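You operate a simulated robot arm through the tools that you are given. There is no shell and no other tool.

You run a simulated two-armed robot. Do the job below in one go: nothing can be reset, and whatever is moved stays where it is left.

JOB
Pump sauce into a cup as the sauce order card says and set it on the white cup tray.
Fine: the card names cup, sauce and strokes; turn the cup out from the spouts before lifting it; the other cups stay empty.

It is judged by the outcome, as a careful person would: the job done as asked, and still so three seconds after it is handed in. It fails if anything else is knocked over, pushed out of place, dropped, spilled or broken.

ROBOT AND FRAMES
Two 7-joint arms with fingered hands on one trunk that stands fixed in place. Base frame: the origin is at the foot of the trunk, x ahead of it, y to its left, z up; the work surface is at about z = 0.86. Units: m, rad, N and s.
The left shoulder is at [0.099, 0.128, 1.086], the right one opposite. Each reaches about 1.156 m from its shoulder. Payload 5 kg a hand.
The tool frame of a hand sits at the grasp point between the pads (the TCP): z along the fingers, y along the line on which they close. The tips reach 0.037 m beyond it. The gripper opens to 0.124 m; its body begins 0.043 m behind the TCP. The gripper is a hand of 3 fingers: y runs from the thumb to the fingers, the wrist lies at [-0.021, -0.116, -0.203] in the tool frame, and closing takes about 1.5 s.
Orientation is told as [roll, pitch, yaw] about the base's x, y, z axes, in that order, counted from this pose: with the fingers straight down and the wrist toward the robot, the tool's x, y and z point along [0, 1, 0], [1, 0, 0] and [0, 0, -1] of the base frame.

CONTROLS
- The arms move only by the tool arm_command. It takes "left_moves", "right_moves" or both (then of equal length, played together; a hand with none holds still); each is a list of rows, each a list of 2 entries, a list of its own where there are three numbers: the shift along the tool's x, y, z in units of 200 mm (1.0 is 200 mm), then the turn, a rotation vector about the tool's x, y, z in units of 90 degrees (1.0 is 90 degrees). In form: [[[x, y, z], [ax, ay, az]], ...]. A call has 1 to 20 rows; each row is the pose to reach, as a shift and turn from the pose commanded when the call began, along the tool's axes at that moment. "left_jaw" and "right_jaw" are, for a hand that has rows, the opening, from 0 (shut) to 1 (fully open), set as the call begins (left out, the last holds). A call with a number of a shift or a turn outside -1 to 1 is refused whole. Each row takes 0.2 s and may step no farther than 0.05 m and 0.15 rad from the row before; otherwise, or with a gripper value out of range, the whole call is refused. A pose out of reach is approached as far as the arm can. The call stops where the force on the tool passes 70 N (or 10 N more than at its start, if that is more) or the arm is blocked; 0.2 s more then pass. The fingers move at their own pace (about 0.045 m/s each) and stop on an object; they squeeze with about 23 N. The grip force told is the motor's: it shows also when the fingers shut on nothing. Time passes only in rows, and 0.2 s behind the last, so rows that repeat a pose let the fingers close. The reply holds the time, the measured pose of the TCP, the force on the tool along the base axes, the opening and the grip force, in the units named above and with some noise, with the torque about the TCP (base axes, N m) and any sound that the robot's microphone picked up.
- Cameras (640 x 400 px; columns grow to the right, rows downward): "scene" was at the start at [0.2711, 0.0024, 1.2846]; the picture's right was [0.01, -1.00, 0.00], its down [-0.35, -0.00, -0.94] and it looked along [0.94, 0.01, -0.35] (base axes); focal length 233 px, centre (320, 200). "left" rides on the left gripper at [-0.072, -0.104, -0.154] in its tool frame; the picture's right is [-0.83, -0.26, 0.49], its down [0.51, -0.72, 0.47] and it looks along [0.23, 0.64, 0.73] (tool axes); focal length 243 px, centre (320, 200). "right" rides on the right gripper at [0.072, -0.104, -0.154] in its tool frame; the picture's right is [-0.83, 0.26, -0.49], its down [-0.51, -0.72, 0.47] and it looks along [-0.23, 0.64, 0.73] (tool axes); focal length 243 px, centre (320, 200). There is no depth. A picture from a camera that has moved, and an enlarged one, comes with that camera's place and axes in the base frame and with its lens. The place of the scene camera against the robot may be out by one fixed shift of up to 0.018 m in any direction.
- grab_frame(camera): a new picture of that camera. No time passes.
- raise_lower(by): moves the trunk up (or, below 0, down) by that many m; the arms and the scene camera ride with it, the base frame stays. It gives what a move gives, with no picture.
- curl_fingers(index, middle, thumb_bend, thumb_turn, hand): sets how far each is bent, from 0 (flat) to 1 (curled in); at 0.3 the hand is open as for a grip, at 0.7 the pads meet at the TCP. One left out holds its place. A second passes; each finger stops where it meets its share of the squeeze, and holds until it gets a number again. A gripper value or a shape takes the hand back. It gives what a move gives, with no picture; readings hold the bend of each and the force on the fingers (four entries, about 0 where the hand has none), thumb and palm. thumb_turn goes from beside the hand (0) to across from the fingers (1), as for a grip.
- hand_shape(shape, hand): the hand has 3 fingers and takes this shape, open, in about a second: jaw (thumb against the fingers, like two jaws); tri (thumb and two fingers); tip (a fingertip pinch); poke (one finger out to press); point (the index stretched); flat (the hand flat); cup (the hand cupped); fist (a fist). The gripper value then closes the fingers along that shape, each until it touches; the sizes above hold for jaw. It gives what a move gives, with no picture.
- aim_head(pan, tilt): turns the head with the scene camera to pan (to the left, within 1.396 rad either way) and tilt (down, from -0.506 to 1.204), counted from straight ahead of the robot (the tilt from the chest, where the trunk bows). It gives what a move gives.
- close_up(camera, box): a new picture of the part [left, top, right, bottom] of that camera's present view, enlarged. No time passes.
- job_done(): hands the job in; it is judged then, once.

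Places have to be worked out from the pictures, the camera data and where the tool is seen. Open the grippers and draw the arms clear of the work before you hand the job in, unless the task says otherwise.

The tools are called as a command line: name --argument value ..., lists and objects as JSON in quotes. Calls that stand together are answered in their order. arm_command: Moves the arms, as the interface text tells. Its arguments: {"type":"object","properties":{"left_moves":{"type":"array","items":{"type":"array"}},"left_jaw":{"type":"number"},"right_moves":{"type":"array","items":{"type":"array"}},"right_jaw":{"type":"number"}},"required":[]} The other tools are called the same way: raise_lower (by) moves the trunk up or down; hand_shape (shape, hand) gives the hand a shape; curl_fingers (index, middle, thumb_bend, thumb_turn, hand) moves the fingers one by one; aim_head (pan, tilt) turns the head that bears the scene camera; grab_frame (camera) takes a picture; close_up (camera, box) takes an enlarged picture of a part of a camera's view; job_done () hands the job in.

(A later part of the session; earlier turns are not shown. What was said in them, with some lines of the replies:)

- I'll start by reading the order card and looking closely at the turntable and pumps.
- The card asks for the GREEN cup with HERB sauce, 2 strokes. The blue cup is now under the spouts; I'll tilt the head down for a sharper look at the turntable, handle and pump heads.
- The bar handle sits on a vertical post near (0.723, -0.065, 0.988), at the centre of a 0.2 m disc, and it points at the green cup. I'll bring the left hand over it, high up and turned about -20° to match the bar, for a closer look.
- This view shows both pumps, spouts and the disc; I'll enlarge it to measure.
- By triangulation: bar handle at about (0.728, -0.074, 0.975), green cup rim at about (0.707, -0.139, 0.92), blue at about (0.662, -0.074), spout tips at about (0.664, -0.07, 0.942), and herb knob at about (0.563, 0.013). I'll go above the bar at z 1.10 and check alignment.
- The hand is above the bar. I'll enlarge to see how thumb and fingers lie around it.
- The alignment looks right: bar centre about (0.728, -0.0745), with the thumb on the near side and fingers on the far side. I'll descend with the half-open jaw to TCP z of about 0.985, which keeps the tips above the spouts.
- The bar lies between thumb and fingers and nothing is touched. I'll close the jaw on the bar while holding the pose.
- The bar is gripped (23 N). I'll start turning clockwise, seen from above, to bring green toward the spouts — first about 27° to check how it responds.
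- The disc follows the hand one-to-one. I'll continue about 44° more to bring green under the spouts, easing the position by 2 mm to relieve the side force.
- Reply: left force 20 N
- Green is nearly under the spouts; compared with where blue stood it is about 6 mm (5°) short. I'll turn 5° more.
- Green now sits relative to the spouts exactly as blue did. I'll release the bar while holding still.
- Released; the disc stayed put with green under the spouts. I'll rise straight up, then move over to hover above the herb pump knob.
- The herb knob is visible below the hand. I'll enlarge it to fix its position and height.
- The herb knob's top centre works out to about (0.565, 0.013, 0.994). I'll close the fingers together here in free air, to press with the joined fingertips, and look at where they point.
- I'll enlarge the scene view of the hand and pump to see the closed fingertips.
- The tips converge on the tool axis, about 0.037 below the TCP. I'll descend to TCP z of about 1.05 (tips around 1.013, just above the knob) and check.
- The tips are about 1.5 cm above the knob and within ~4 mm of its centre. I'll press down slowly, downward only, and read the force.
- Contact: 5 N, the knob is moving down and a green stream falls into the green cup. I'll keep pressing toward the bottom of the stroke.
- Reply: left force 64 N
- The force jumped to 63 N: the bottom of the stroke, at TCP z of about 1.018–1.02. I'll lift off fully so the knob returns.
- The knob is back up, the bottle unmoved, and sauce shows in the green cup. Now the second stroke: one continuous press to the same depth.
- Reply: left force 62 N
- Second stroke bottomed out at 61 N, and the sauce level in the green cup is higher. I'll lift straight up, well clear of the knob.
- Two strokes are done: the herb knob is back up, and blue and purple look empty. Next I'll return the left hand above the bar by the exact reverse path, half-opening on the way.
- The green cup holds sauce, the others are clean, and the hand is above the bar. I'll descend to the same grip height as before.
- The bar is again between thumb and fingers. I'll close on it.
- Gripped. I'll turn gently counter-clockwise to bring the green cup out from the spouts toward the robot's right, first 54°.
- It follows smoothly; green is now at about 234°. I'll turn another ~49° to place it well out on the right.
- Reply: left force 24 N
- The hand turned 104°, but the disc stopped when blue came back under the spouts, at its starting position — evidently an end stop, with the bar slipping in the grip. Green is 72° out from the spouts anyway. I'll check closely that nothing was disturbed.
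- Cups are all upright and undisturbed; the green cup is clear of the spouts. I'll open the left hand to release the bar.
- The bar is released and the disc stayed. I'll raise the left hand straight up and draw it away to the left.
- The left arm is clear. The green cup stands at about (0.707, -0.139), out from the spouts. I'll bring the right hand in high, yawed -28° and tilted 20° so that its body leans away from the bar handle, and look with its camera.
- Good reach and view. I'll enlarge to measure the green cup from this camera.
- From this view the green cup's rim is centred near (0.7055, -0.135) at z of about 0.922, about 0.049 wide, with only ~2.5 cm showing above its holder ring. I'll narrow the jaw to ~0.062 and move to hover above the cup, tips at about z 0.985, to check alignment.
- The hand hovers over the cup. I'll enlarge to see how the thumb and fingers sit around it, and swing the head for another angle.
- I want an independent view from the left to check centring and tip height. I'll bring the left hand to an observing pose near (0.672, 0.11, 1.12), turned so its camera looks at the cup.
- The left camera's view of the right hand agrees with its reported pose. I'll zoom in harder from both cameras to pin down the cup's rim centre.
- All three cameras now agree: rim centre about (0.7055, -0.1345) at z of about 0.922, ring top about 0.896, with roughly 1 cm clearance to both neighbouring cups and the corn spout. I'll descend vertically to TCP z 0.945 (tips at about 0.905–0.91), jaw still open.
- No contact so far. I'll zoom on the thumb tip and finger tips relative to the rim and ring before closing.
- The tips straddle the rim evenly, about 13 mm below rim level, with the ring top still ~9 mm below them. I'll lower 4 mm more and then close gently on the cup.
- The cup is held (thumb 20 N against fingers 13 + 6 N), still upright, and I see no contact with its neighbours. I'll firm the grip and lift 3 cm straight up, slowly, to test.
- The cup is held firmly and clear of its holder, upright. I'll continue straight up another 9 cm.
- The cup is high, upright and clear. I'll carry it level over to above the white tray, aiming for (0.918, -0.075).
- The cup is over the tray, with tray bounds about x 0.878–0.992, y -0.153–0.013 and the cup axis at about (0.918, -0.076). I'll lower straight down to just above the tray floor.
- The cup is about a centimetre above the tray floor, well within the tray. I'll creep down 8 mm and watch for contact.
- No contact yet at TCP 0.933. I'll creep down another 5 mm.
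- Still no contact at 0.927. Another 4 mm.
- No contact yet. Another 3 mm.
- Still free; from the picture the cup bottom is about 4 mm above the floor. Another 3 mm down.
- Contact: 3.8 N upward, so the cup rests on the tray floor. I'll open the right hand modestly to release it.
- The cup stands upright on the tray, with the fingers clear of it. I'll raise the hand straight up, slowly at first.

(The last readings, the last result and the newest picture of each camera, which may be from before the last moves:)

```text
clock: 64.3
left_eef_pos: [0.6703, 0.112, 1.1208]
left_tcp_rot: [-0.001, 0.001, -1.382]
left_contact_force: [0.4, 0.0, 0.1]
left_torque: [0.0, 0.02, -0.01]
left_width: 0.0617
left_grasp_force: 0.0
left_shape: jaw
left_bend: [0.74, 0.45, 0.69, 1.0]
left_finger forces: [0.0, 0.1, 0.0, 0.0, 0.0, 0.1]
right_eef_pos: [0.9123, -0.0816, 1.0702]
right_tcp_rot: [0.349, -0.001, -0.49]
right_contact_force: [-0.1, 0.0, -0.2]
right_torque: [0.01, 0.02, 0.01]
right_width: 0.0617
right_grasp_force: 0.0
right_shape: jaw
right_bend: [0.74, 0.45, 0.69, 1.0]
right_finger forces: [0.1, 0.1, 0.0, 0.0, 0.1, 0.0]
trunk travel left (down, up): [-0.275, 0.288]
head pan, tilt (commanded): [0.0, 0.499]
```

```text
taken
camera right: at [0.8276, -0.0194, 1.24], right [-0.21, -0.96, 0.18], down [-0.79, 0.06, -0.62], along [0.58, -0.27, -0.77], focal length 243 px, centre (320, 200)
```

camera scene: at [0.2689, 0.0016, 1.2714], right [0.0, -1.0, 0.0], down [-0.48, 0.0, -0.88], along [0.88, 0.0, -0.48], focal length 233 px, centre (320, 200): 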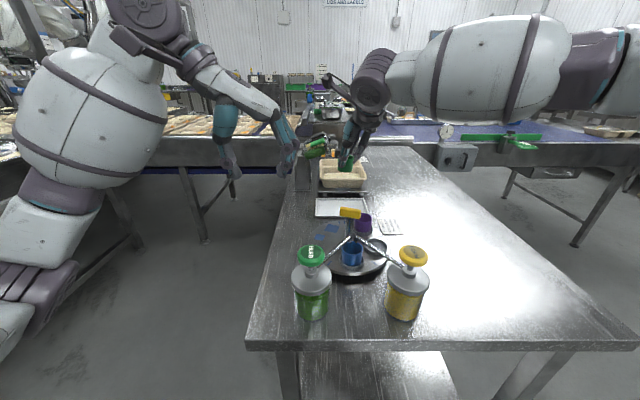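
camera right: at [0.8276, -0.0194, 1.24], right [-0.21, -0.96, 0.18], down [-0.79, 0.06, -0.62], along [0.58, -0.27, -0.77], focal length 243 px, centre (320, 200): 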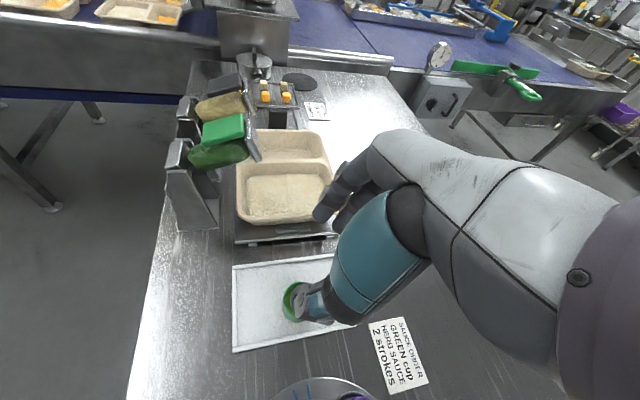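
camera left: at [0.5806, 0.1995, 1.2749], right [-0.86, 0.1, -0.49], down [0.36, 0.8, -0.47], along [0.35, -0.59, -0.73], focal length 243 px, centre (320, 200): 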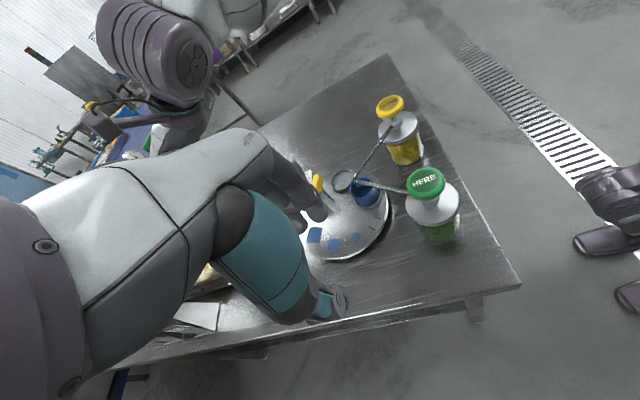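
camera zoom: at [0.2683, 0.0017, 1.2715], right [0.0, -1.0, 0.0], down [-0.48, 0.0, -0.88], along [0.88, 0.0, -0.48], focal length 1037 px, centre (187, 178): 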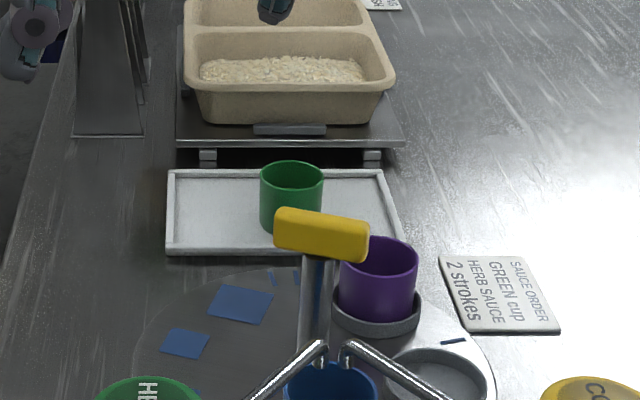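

The green cup stands fully inside the tray; blue and purple remain in their holders. I'll withdraw the right arm up and to the right, then back to its starting pose.

arm_command --right_moves '[[[-0.121, 0.038, -0.133], [0, 0, 0]], [[-0.243, 0.076, -0.265], [0, 0, 0]], [[-0.364, 0.114, -0.398], [0, 0, 0]], [[-0.485, 0.151, -0.531], [0, 0, 0]], [[-0.607, 0.189, -0.663], [0, 0, 0]], [[-0.728, 0.227, -0.796], [0, 0, 0]]]'

arm_command --right_moves '[[[-0.117, -0.049, -0.131], [0.009, -0.0363, -0.0513]], [[-0.233, -0.098, -0.262], [0.018, -0.0726, -0.1026]], [[-0.35, -0.147, -0.393], [0.027, -0.1089, -0.154]], [[-0.467, -0.195, -0.524], [0.036, -0.1451, -0.2053]], [[-0.583, -0.244, -0.655], [0.045, -0.1814, -0.2566]], [[-0.7, -0.293, -0.786], [0.0543, -0.2177, -0.3079]]]' --right_jaw 1.0

arm_command --left_moves '[[[0.021, -0.075, -0.036], [0, 0, -0.08]], [[0.042, -0.149, -0.073], [0, 0, -0.16]], [[0.062, -0.224, -0.109], [0, 0, -0.24]], [[0.083, -0.298, -0.145], [0, 0, -0.32]], [[0.104, -0.373, -0.182], [0, 0, -0.4]], [[0.125, -0.447, -0.218], [0, 0, -0.48]], [[0.146, -0.522, -0.255], [0, 0, -0.56]], [[0.167, -0.596, -0.291], [0, 0, -0.64]], [[0.187, -0.671, -0.327], [0, 0, -0.72]], [[0.208, -0.745, -0.364], [0, 0, -0.8]], [[0.229, -0.82, -0.4], [0, 0, -0.88]]]' --left_jaw 1.0

grab_frame --camera "scene"

close_up --camera "scene" --box '[270, 180, 450, 320]'

grab_frame --camera "left"

grab_frame --camera "right"

```text
clock: 65.7
left_eef_pos: [0.6689, 0.1111, 1.1226]
left_tcp_rot: [0.003, -0.001, -1.38]
left_contact_force: [-0.5, -0.2, -0.9]
left_torque: [0.0, -0.04, 0.02]
left_width: 0.0614
left_grasp_force: 0.0
left_shape: jaw
left_bend: [0.74, 0.45, 0.69, 1.0]
left_finger forces: [0.1, 0.0, 0.0, 0.0, 0.1, 0.0]
right_eef_pos: [0.8616, -0.2732, 1.1697]
right_tcp_rot: [0.35, -0.001, -0.489]
right_contact_force: [-0.3, -0.8, -0.2]
right_torque: [0.02, -0.06, 0.01]
right_width: 0.0618
right_grasp_force: 0.0
right_shape: jaw
right_bend: [0.74, 0.45, 0.69, 1.0]
right_finger forces: [0.0, 0.1, 0.0, 0.1, 0.0, 0.0]
trunk travel left (down, up): [-0.275, 0.288]
head pan, tilt (commanded): [0.0, 0.499]
```

```text
clock: 67.1
left_eef_pos: [0.6697, 0.112, 1.1231]
left_tcp_rot: [0.003, 0.001, -1.381]
left_contact_force: [-0.3, 0.1, 0.2]
left_torque: [0.03, 0.01, 0.01]
left_width: 0.0614
left_grasp_force: 0.1
left_shape: jaw
left_bend: [0.74, 0.45, 0.69, 1.0]
left_finger forces: [0.1, 0.1, 0.0, 0.1, 0.0, 0.0]
right_eef_pos: [0.723, -0.4099, 1.2683]
right_tcp_rot: [0.0, 0.0, 0.0]
right_contact_force: [0.1, 0.8, 0.3]
right_torque: [0.03, -0.05, 0.0]
right_width: 0.1237
right_grasp_force: 0.1
right_shape: jaw
right_bend: [0.3, 0.3, 0.3, 0.98]
right_finger forces: [0.0, 0.1, 0.1, 0.1, 0.0, 0.0]
trunk travel left (down, up): [-0.275, 0.288]
head pan, tilt (commanded): [0.0, 0.499]
```

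```text
clock: 69.5
left_eef_pos: [0.6864, 0.2818, 1.2033]
left_tcp_rot: [0.0, -0.002, 0.002]
left_contact_force: [-0.8, -0.1, -0.8]
left_torque: [0.0, -0.04, 0.01]
left_width: 0.1236
left_grasp_force: 0.1
left_shape: jaw
left_bend: [0.3, 0.3, 0.3, 0.98]
left_finger forces: [0.1, 0.0, 0.1, 0.1, 0.1, 0.0]
right_eef_pos: [0.7238, -0.4097, 1.268]
right_tcp_rot: [0.0, -0.001, 0.002]
right_contact_force: [0.0, -0.3, 0.3]
right_torque: [-0.02, 0.0, 0.02]
right_width: 0.1237
right_grasp_force: 0.1
right_shape: jaw
right_bend: [0.3, 0.3, 0.3, 0.98]
right_finger forces: [0.0, 0.0, 0.1, 0.0, 0.0, 0.0]
trunk travel left (down, up): [-0.275, 0.288]
head pan, tilt (commanded): [0.0, 0.499]
```

```text
taken
camera scene: at [0.2681, 0.0016, 1.2716], right [0.0, -1.0, 0.0], down [-0.48, 0.0, -0.88], along [0.88, 0.0, -0.48], focal length 233 px, centre (320, 200)
```

scene: 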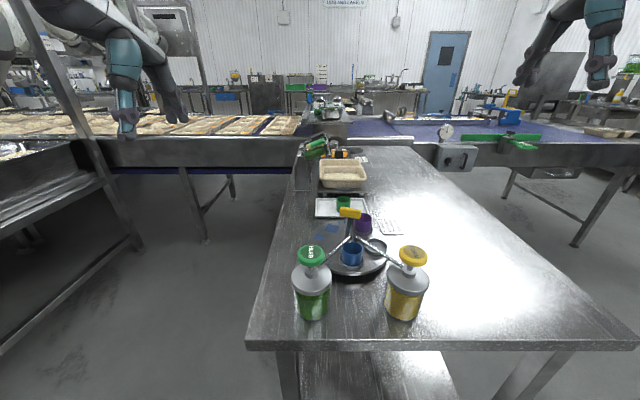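

```text
2.86 times, centred on (360, 250) of scene
camera zoom: at [0.2681, 0.0016, 1.2716], right [0.0, -1.0, 0.0], down [-0.48, 0.0, -0.88], along [0.88, 0.0, -0.48], focal length 666 px, centre (206, 57)
```

zoom: 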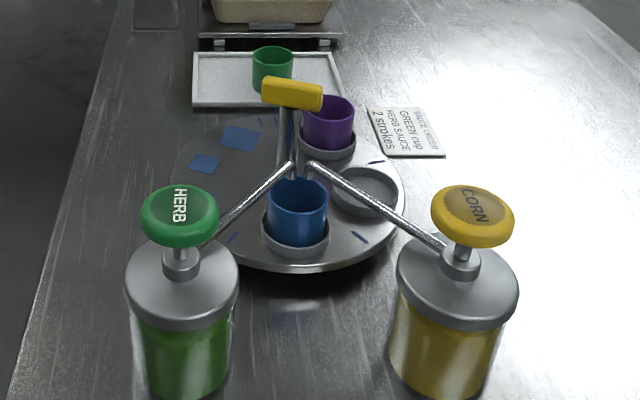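

```text
taken
camera left: at [0.5809, 0.2076, 1.3562], right [-0.26, -0.83, -0.49], down [-0.72, 0.51, -0.47], along [0.64, 0.23, -0.73], focal length 243 px, centre (320, 200)
```

left: 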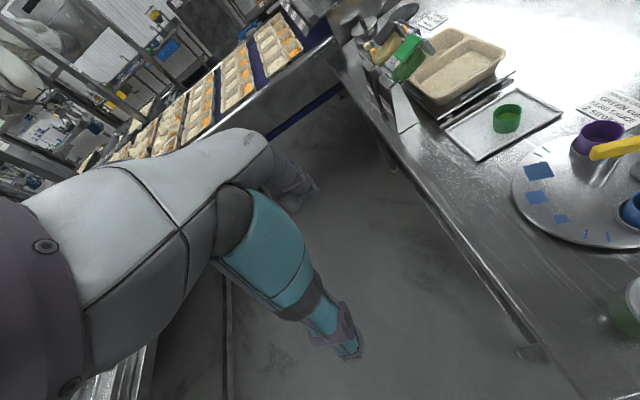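

```text
taken
camera right: at [0.6204, -0.3377, 1.4227], right [0.26, -0.83, 0.49], down [-0.72, -0.51, -0.47], along [0.64, -0.23, -0.73], focal length 243 px, centre (320, 200)
```

right: 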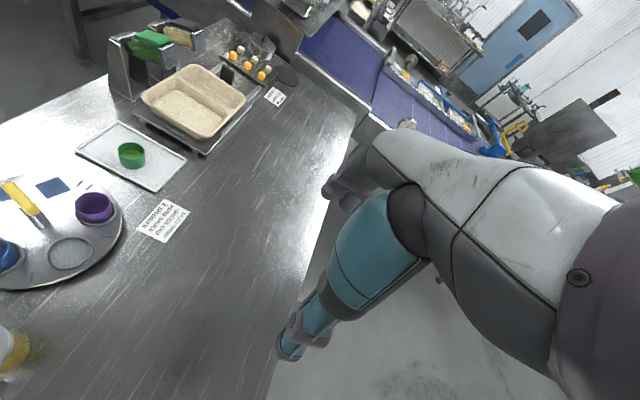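

Both arms are clear with open hands. One last close check of the tray cup, the other cups, and for any drips.

close_up --camera "left" --box '[440, 70, 640, 260]'

close_up --camera "right" --box '[0, 120, 200, 300]'

close_up --camera "scene" --box '[310, 190, 420, 290]'

```text
2.11 times, centred on (540, 165) of left
camera zoom: at [0.5809, 0.2076, 1.3562], right [-0.26, -0.83, -0.49], down [-0.72, 0.51, -0.47], along [0.64, 0.23, -0.73], focal length 511 px, centre (-143, 274)
```

zoom: 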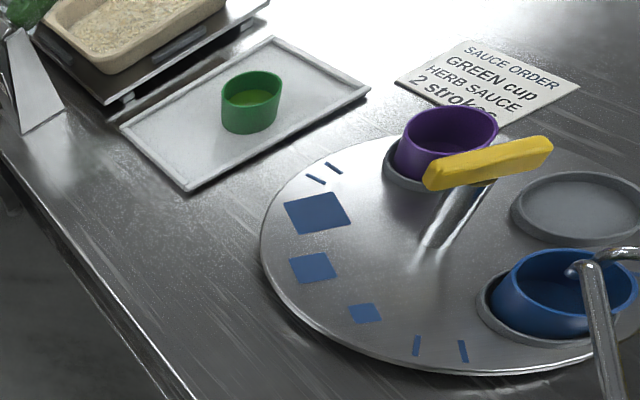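

```text
2.22 times, centred on (100, 210) of right
camera zoom: at [0.6204, -0.3377, 1.4227], right [0.26, -0.83, 0.49], down [-0.72, -0.51, -0.47], along [0.64, -0.23, -0.73], focal length 539 px, centre (809, 178)
```

zoom: 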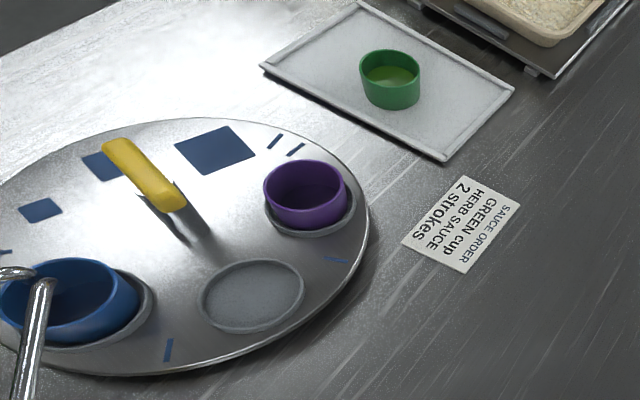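

```text
4.00 times, centred on (365, 240) of scene
camera zoom: at [0.2681, 0.0016, 1.2716], right [0.0, -1.0, 0.0], down [-0.48, 0.0, -0.88], along [0.88, 0.0, -0.48], focal length 933 px, centre (140, 40)
```

zoom: 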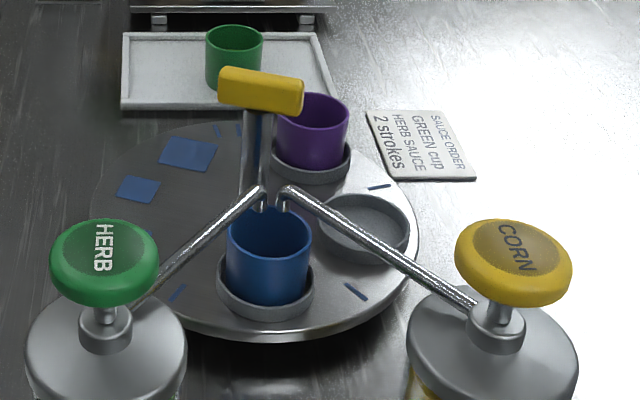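

The green cup with two strokes of herb sauce stands upright on the white tray. Blue and purple are empty and in place, no drips are visible, and both arms are clear with open hands, so I'm handing the job in.

job_done

```text
The job is handed in.
```

The job is done and handed in: the green cup has two full strokes of herb sauce and is standing upright on the white tray.

- **Turning out:** I turned the green cup out from the spouts before lifting it. The turntable has an end stop at its starting position, so the bar handle slipped in the grip for the last part of that turn. The close-ups showed nothing moved by it.
- **Other cups:** The blue and purple cups are still in their holders and looked empty in the last close-ups.
- **Surroundings:** I saw no drips. The pumps, card and tray are where they started, and both hands are open and drawn clear.
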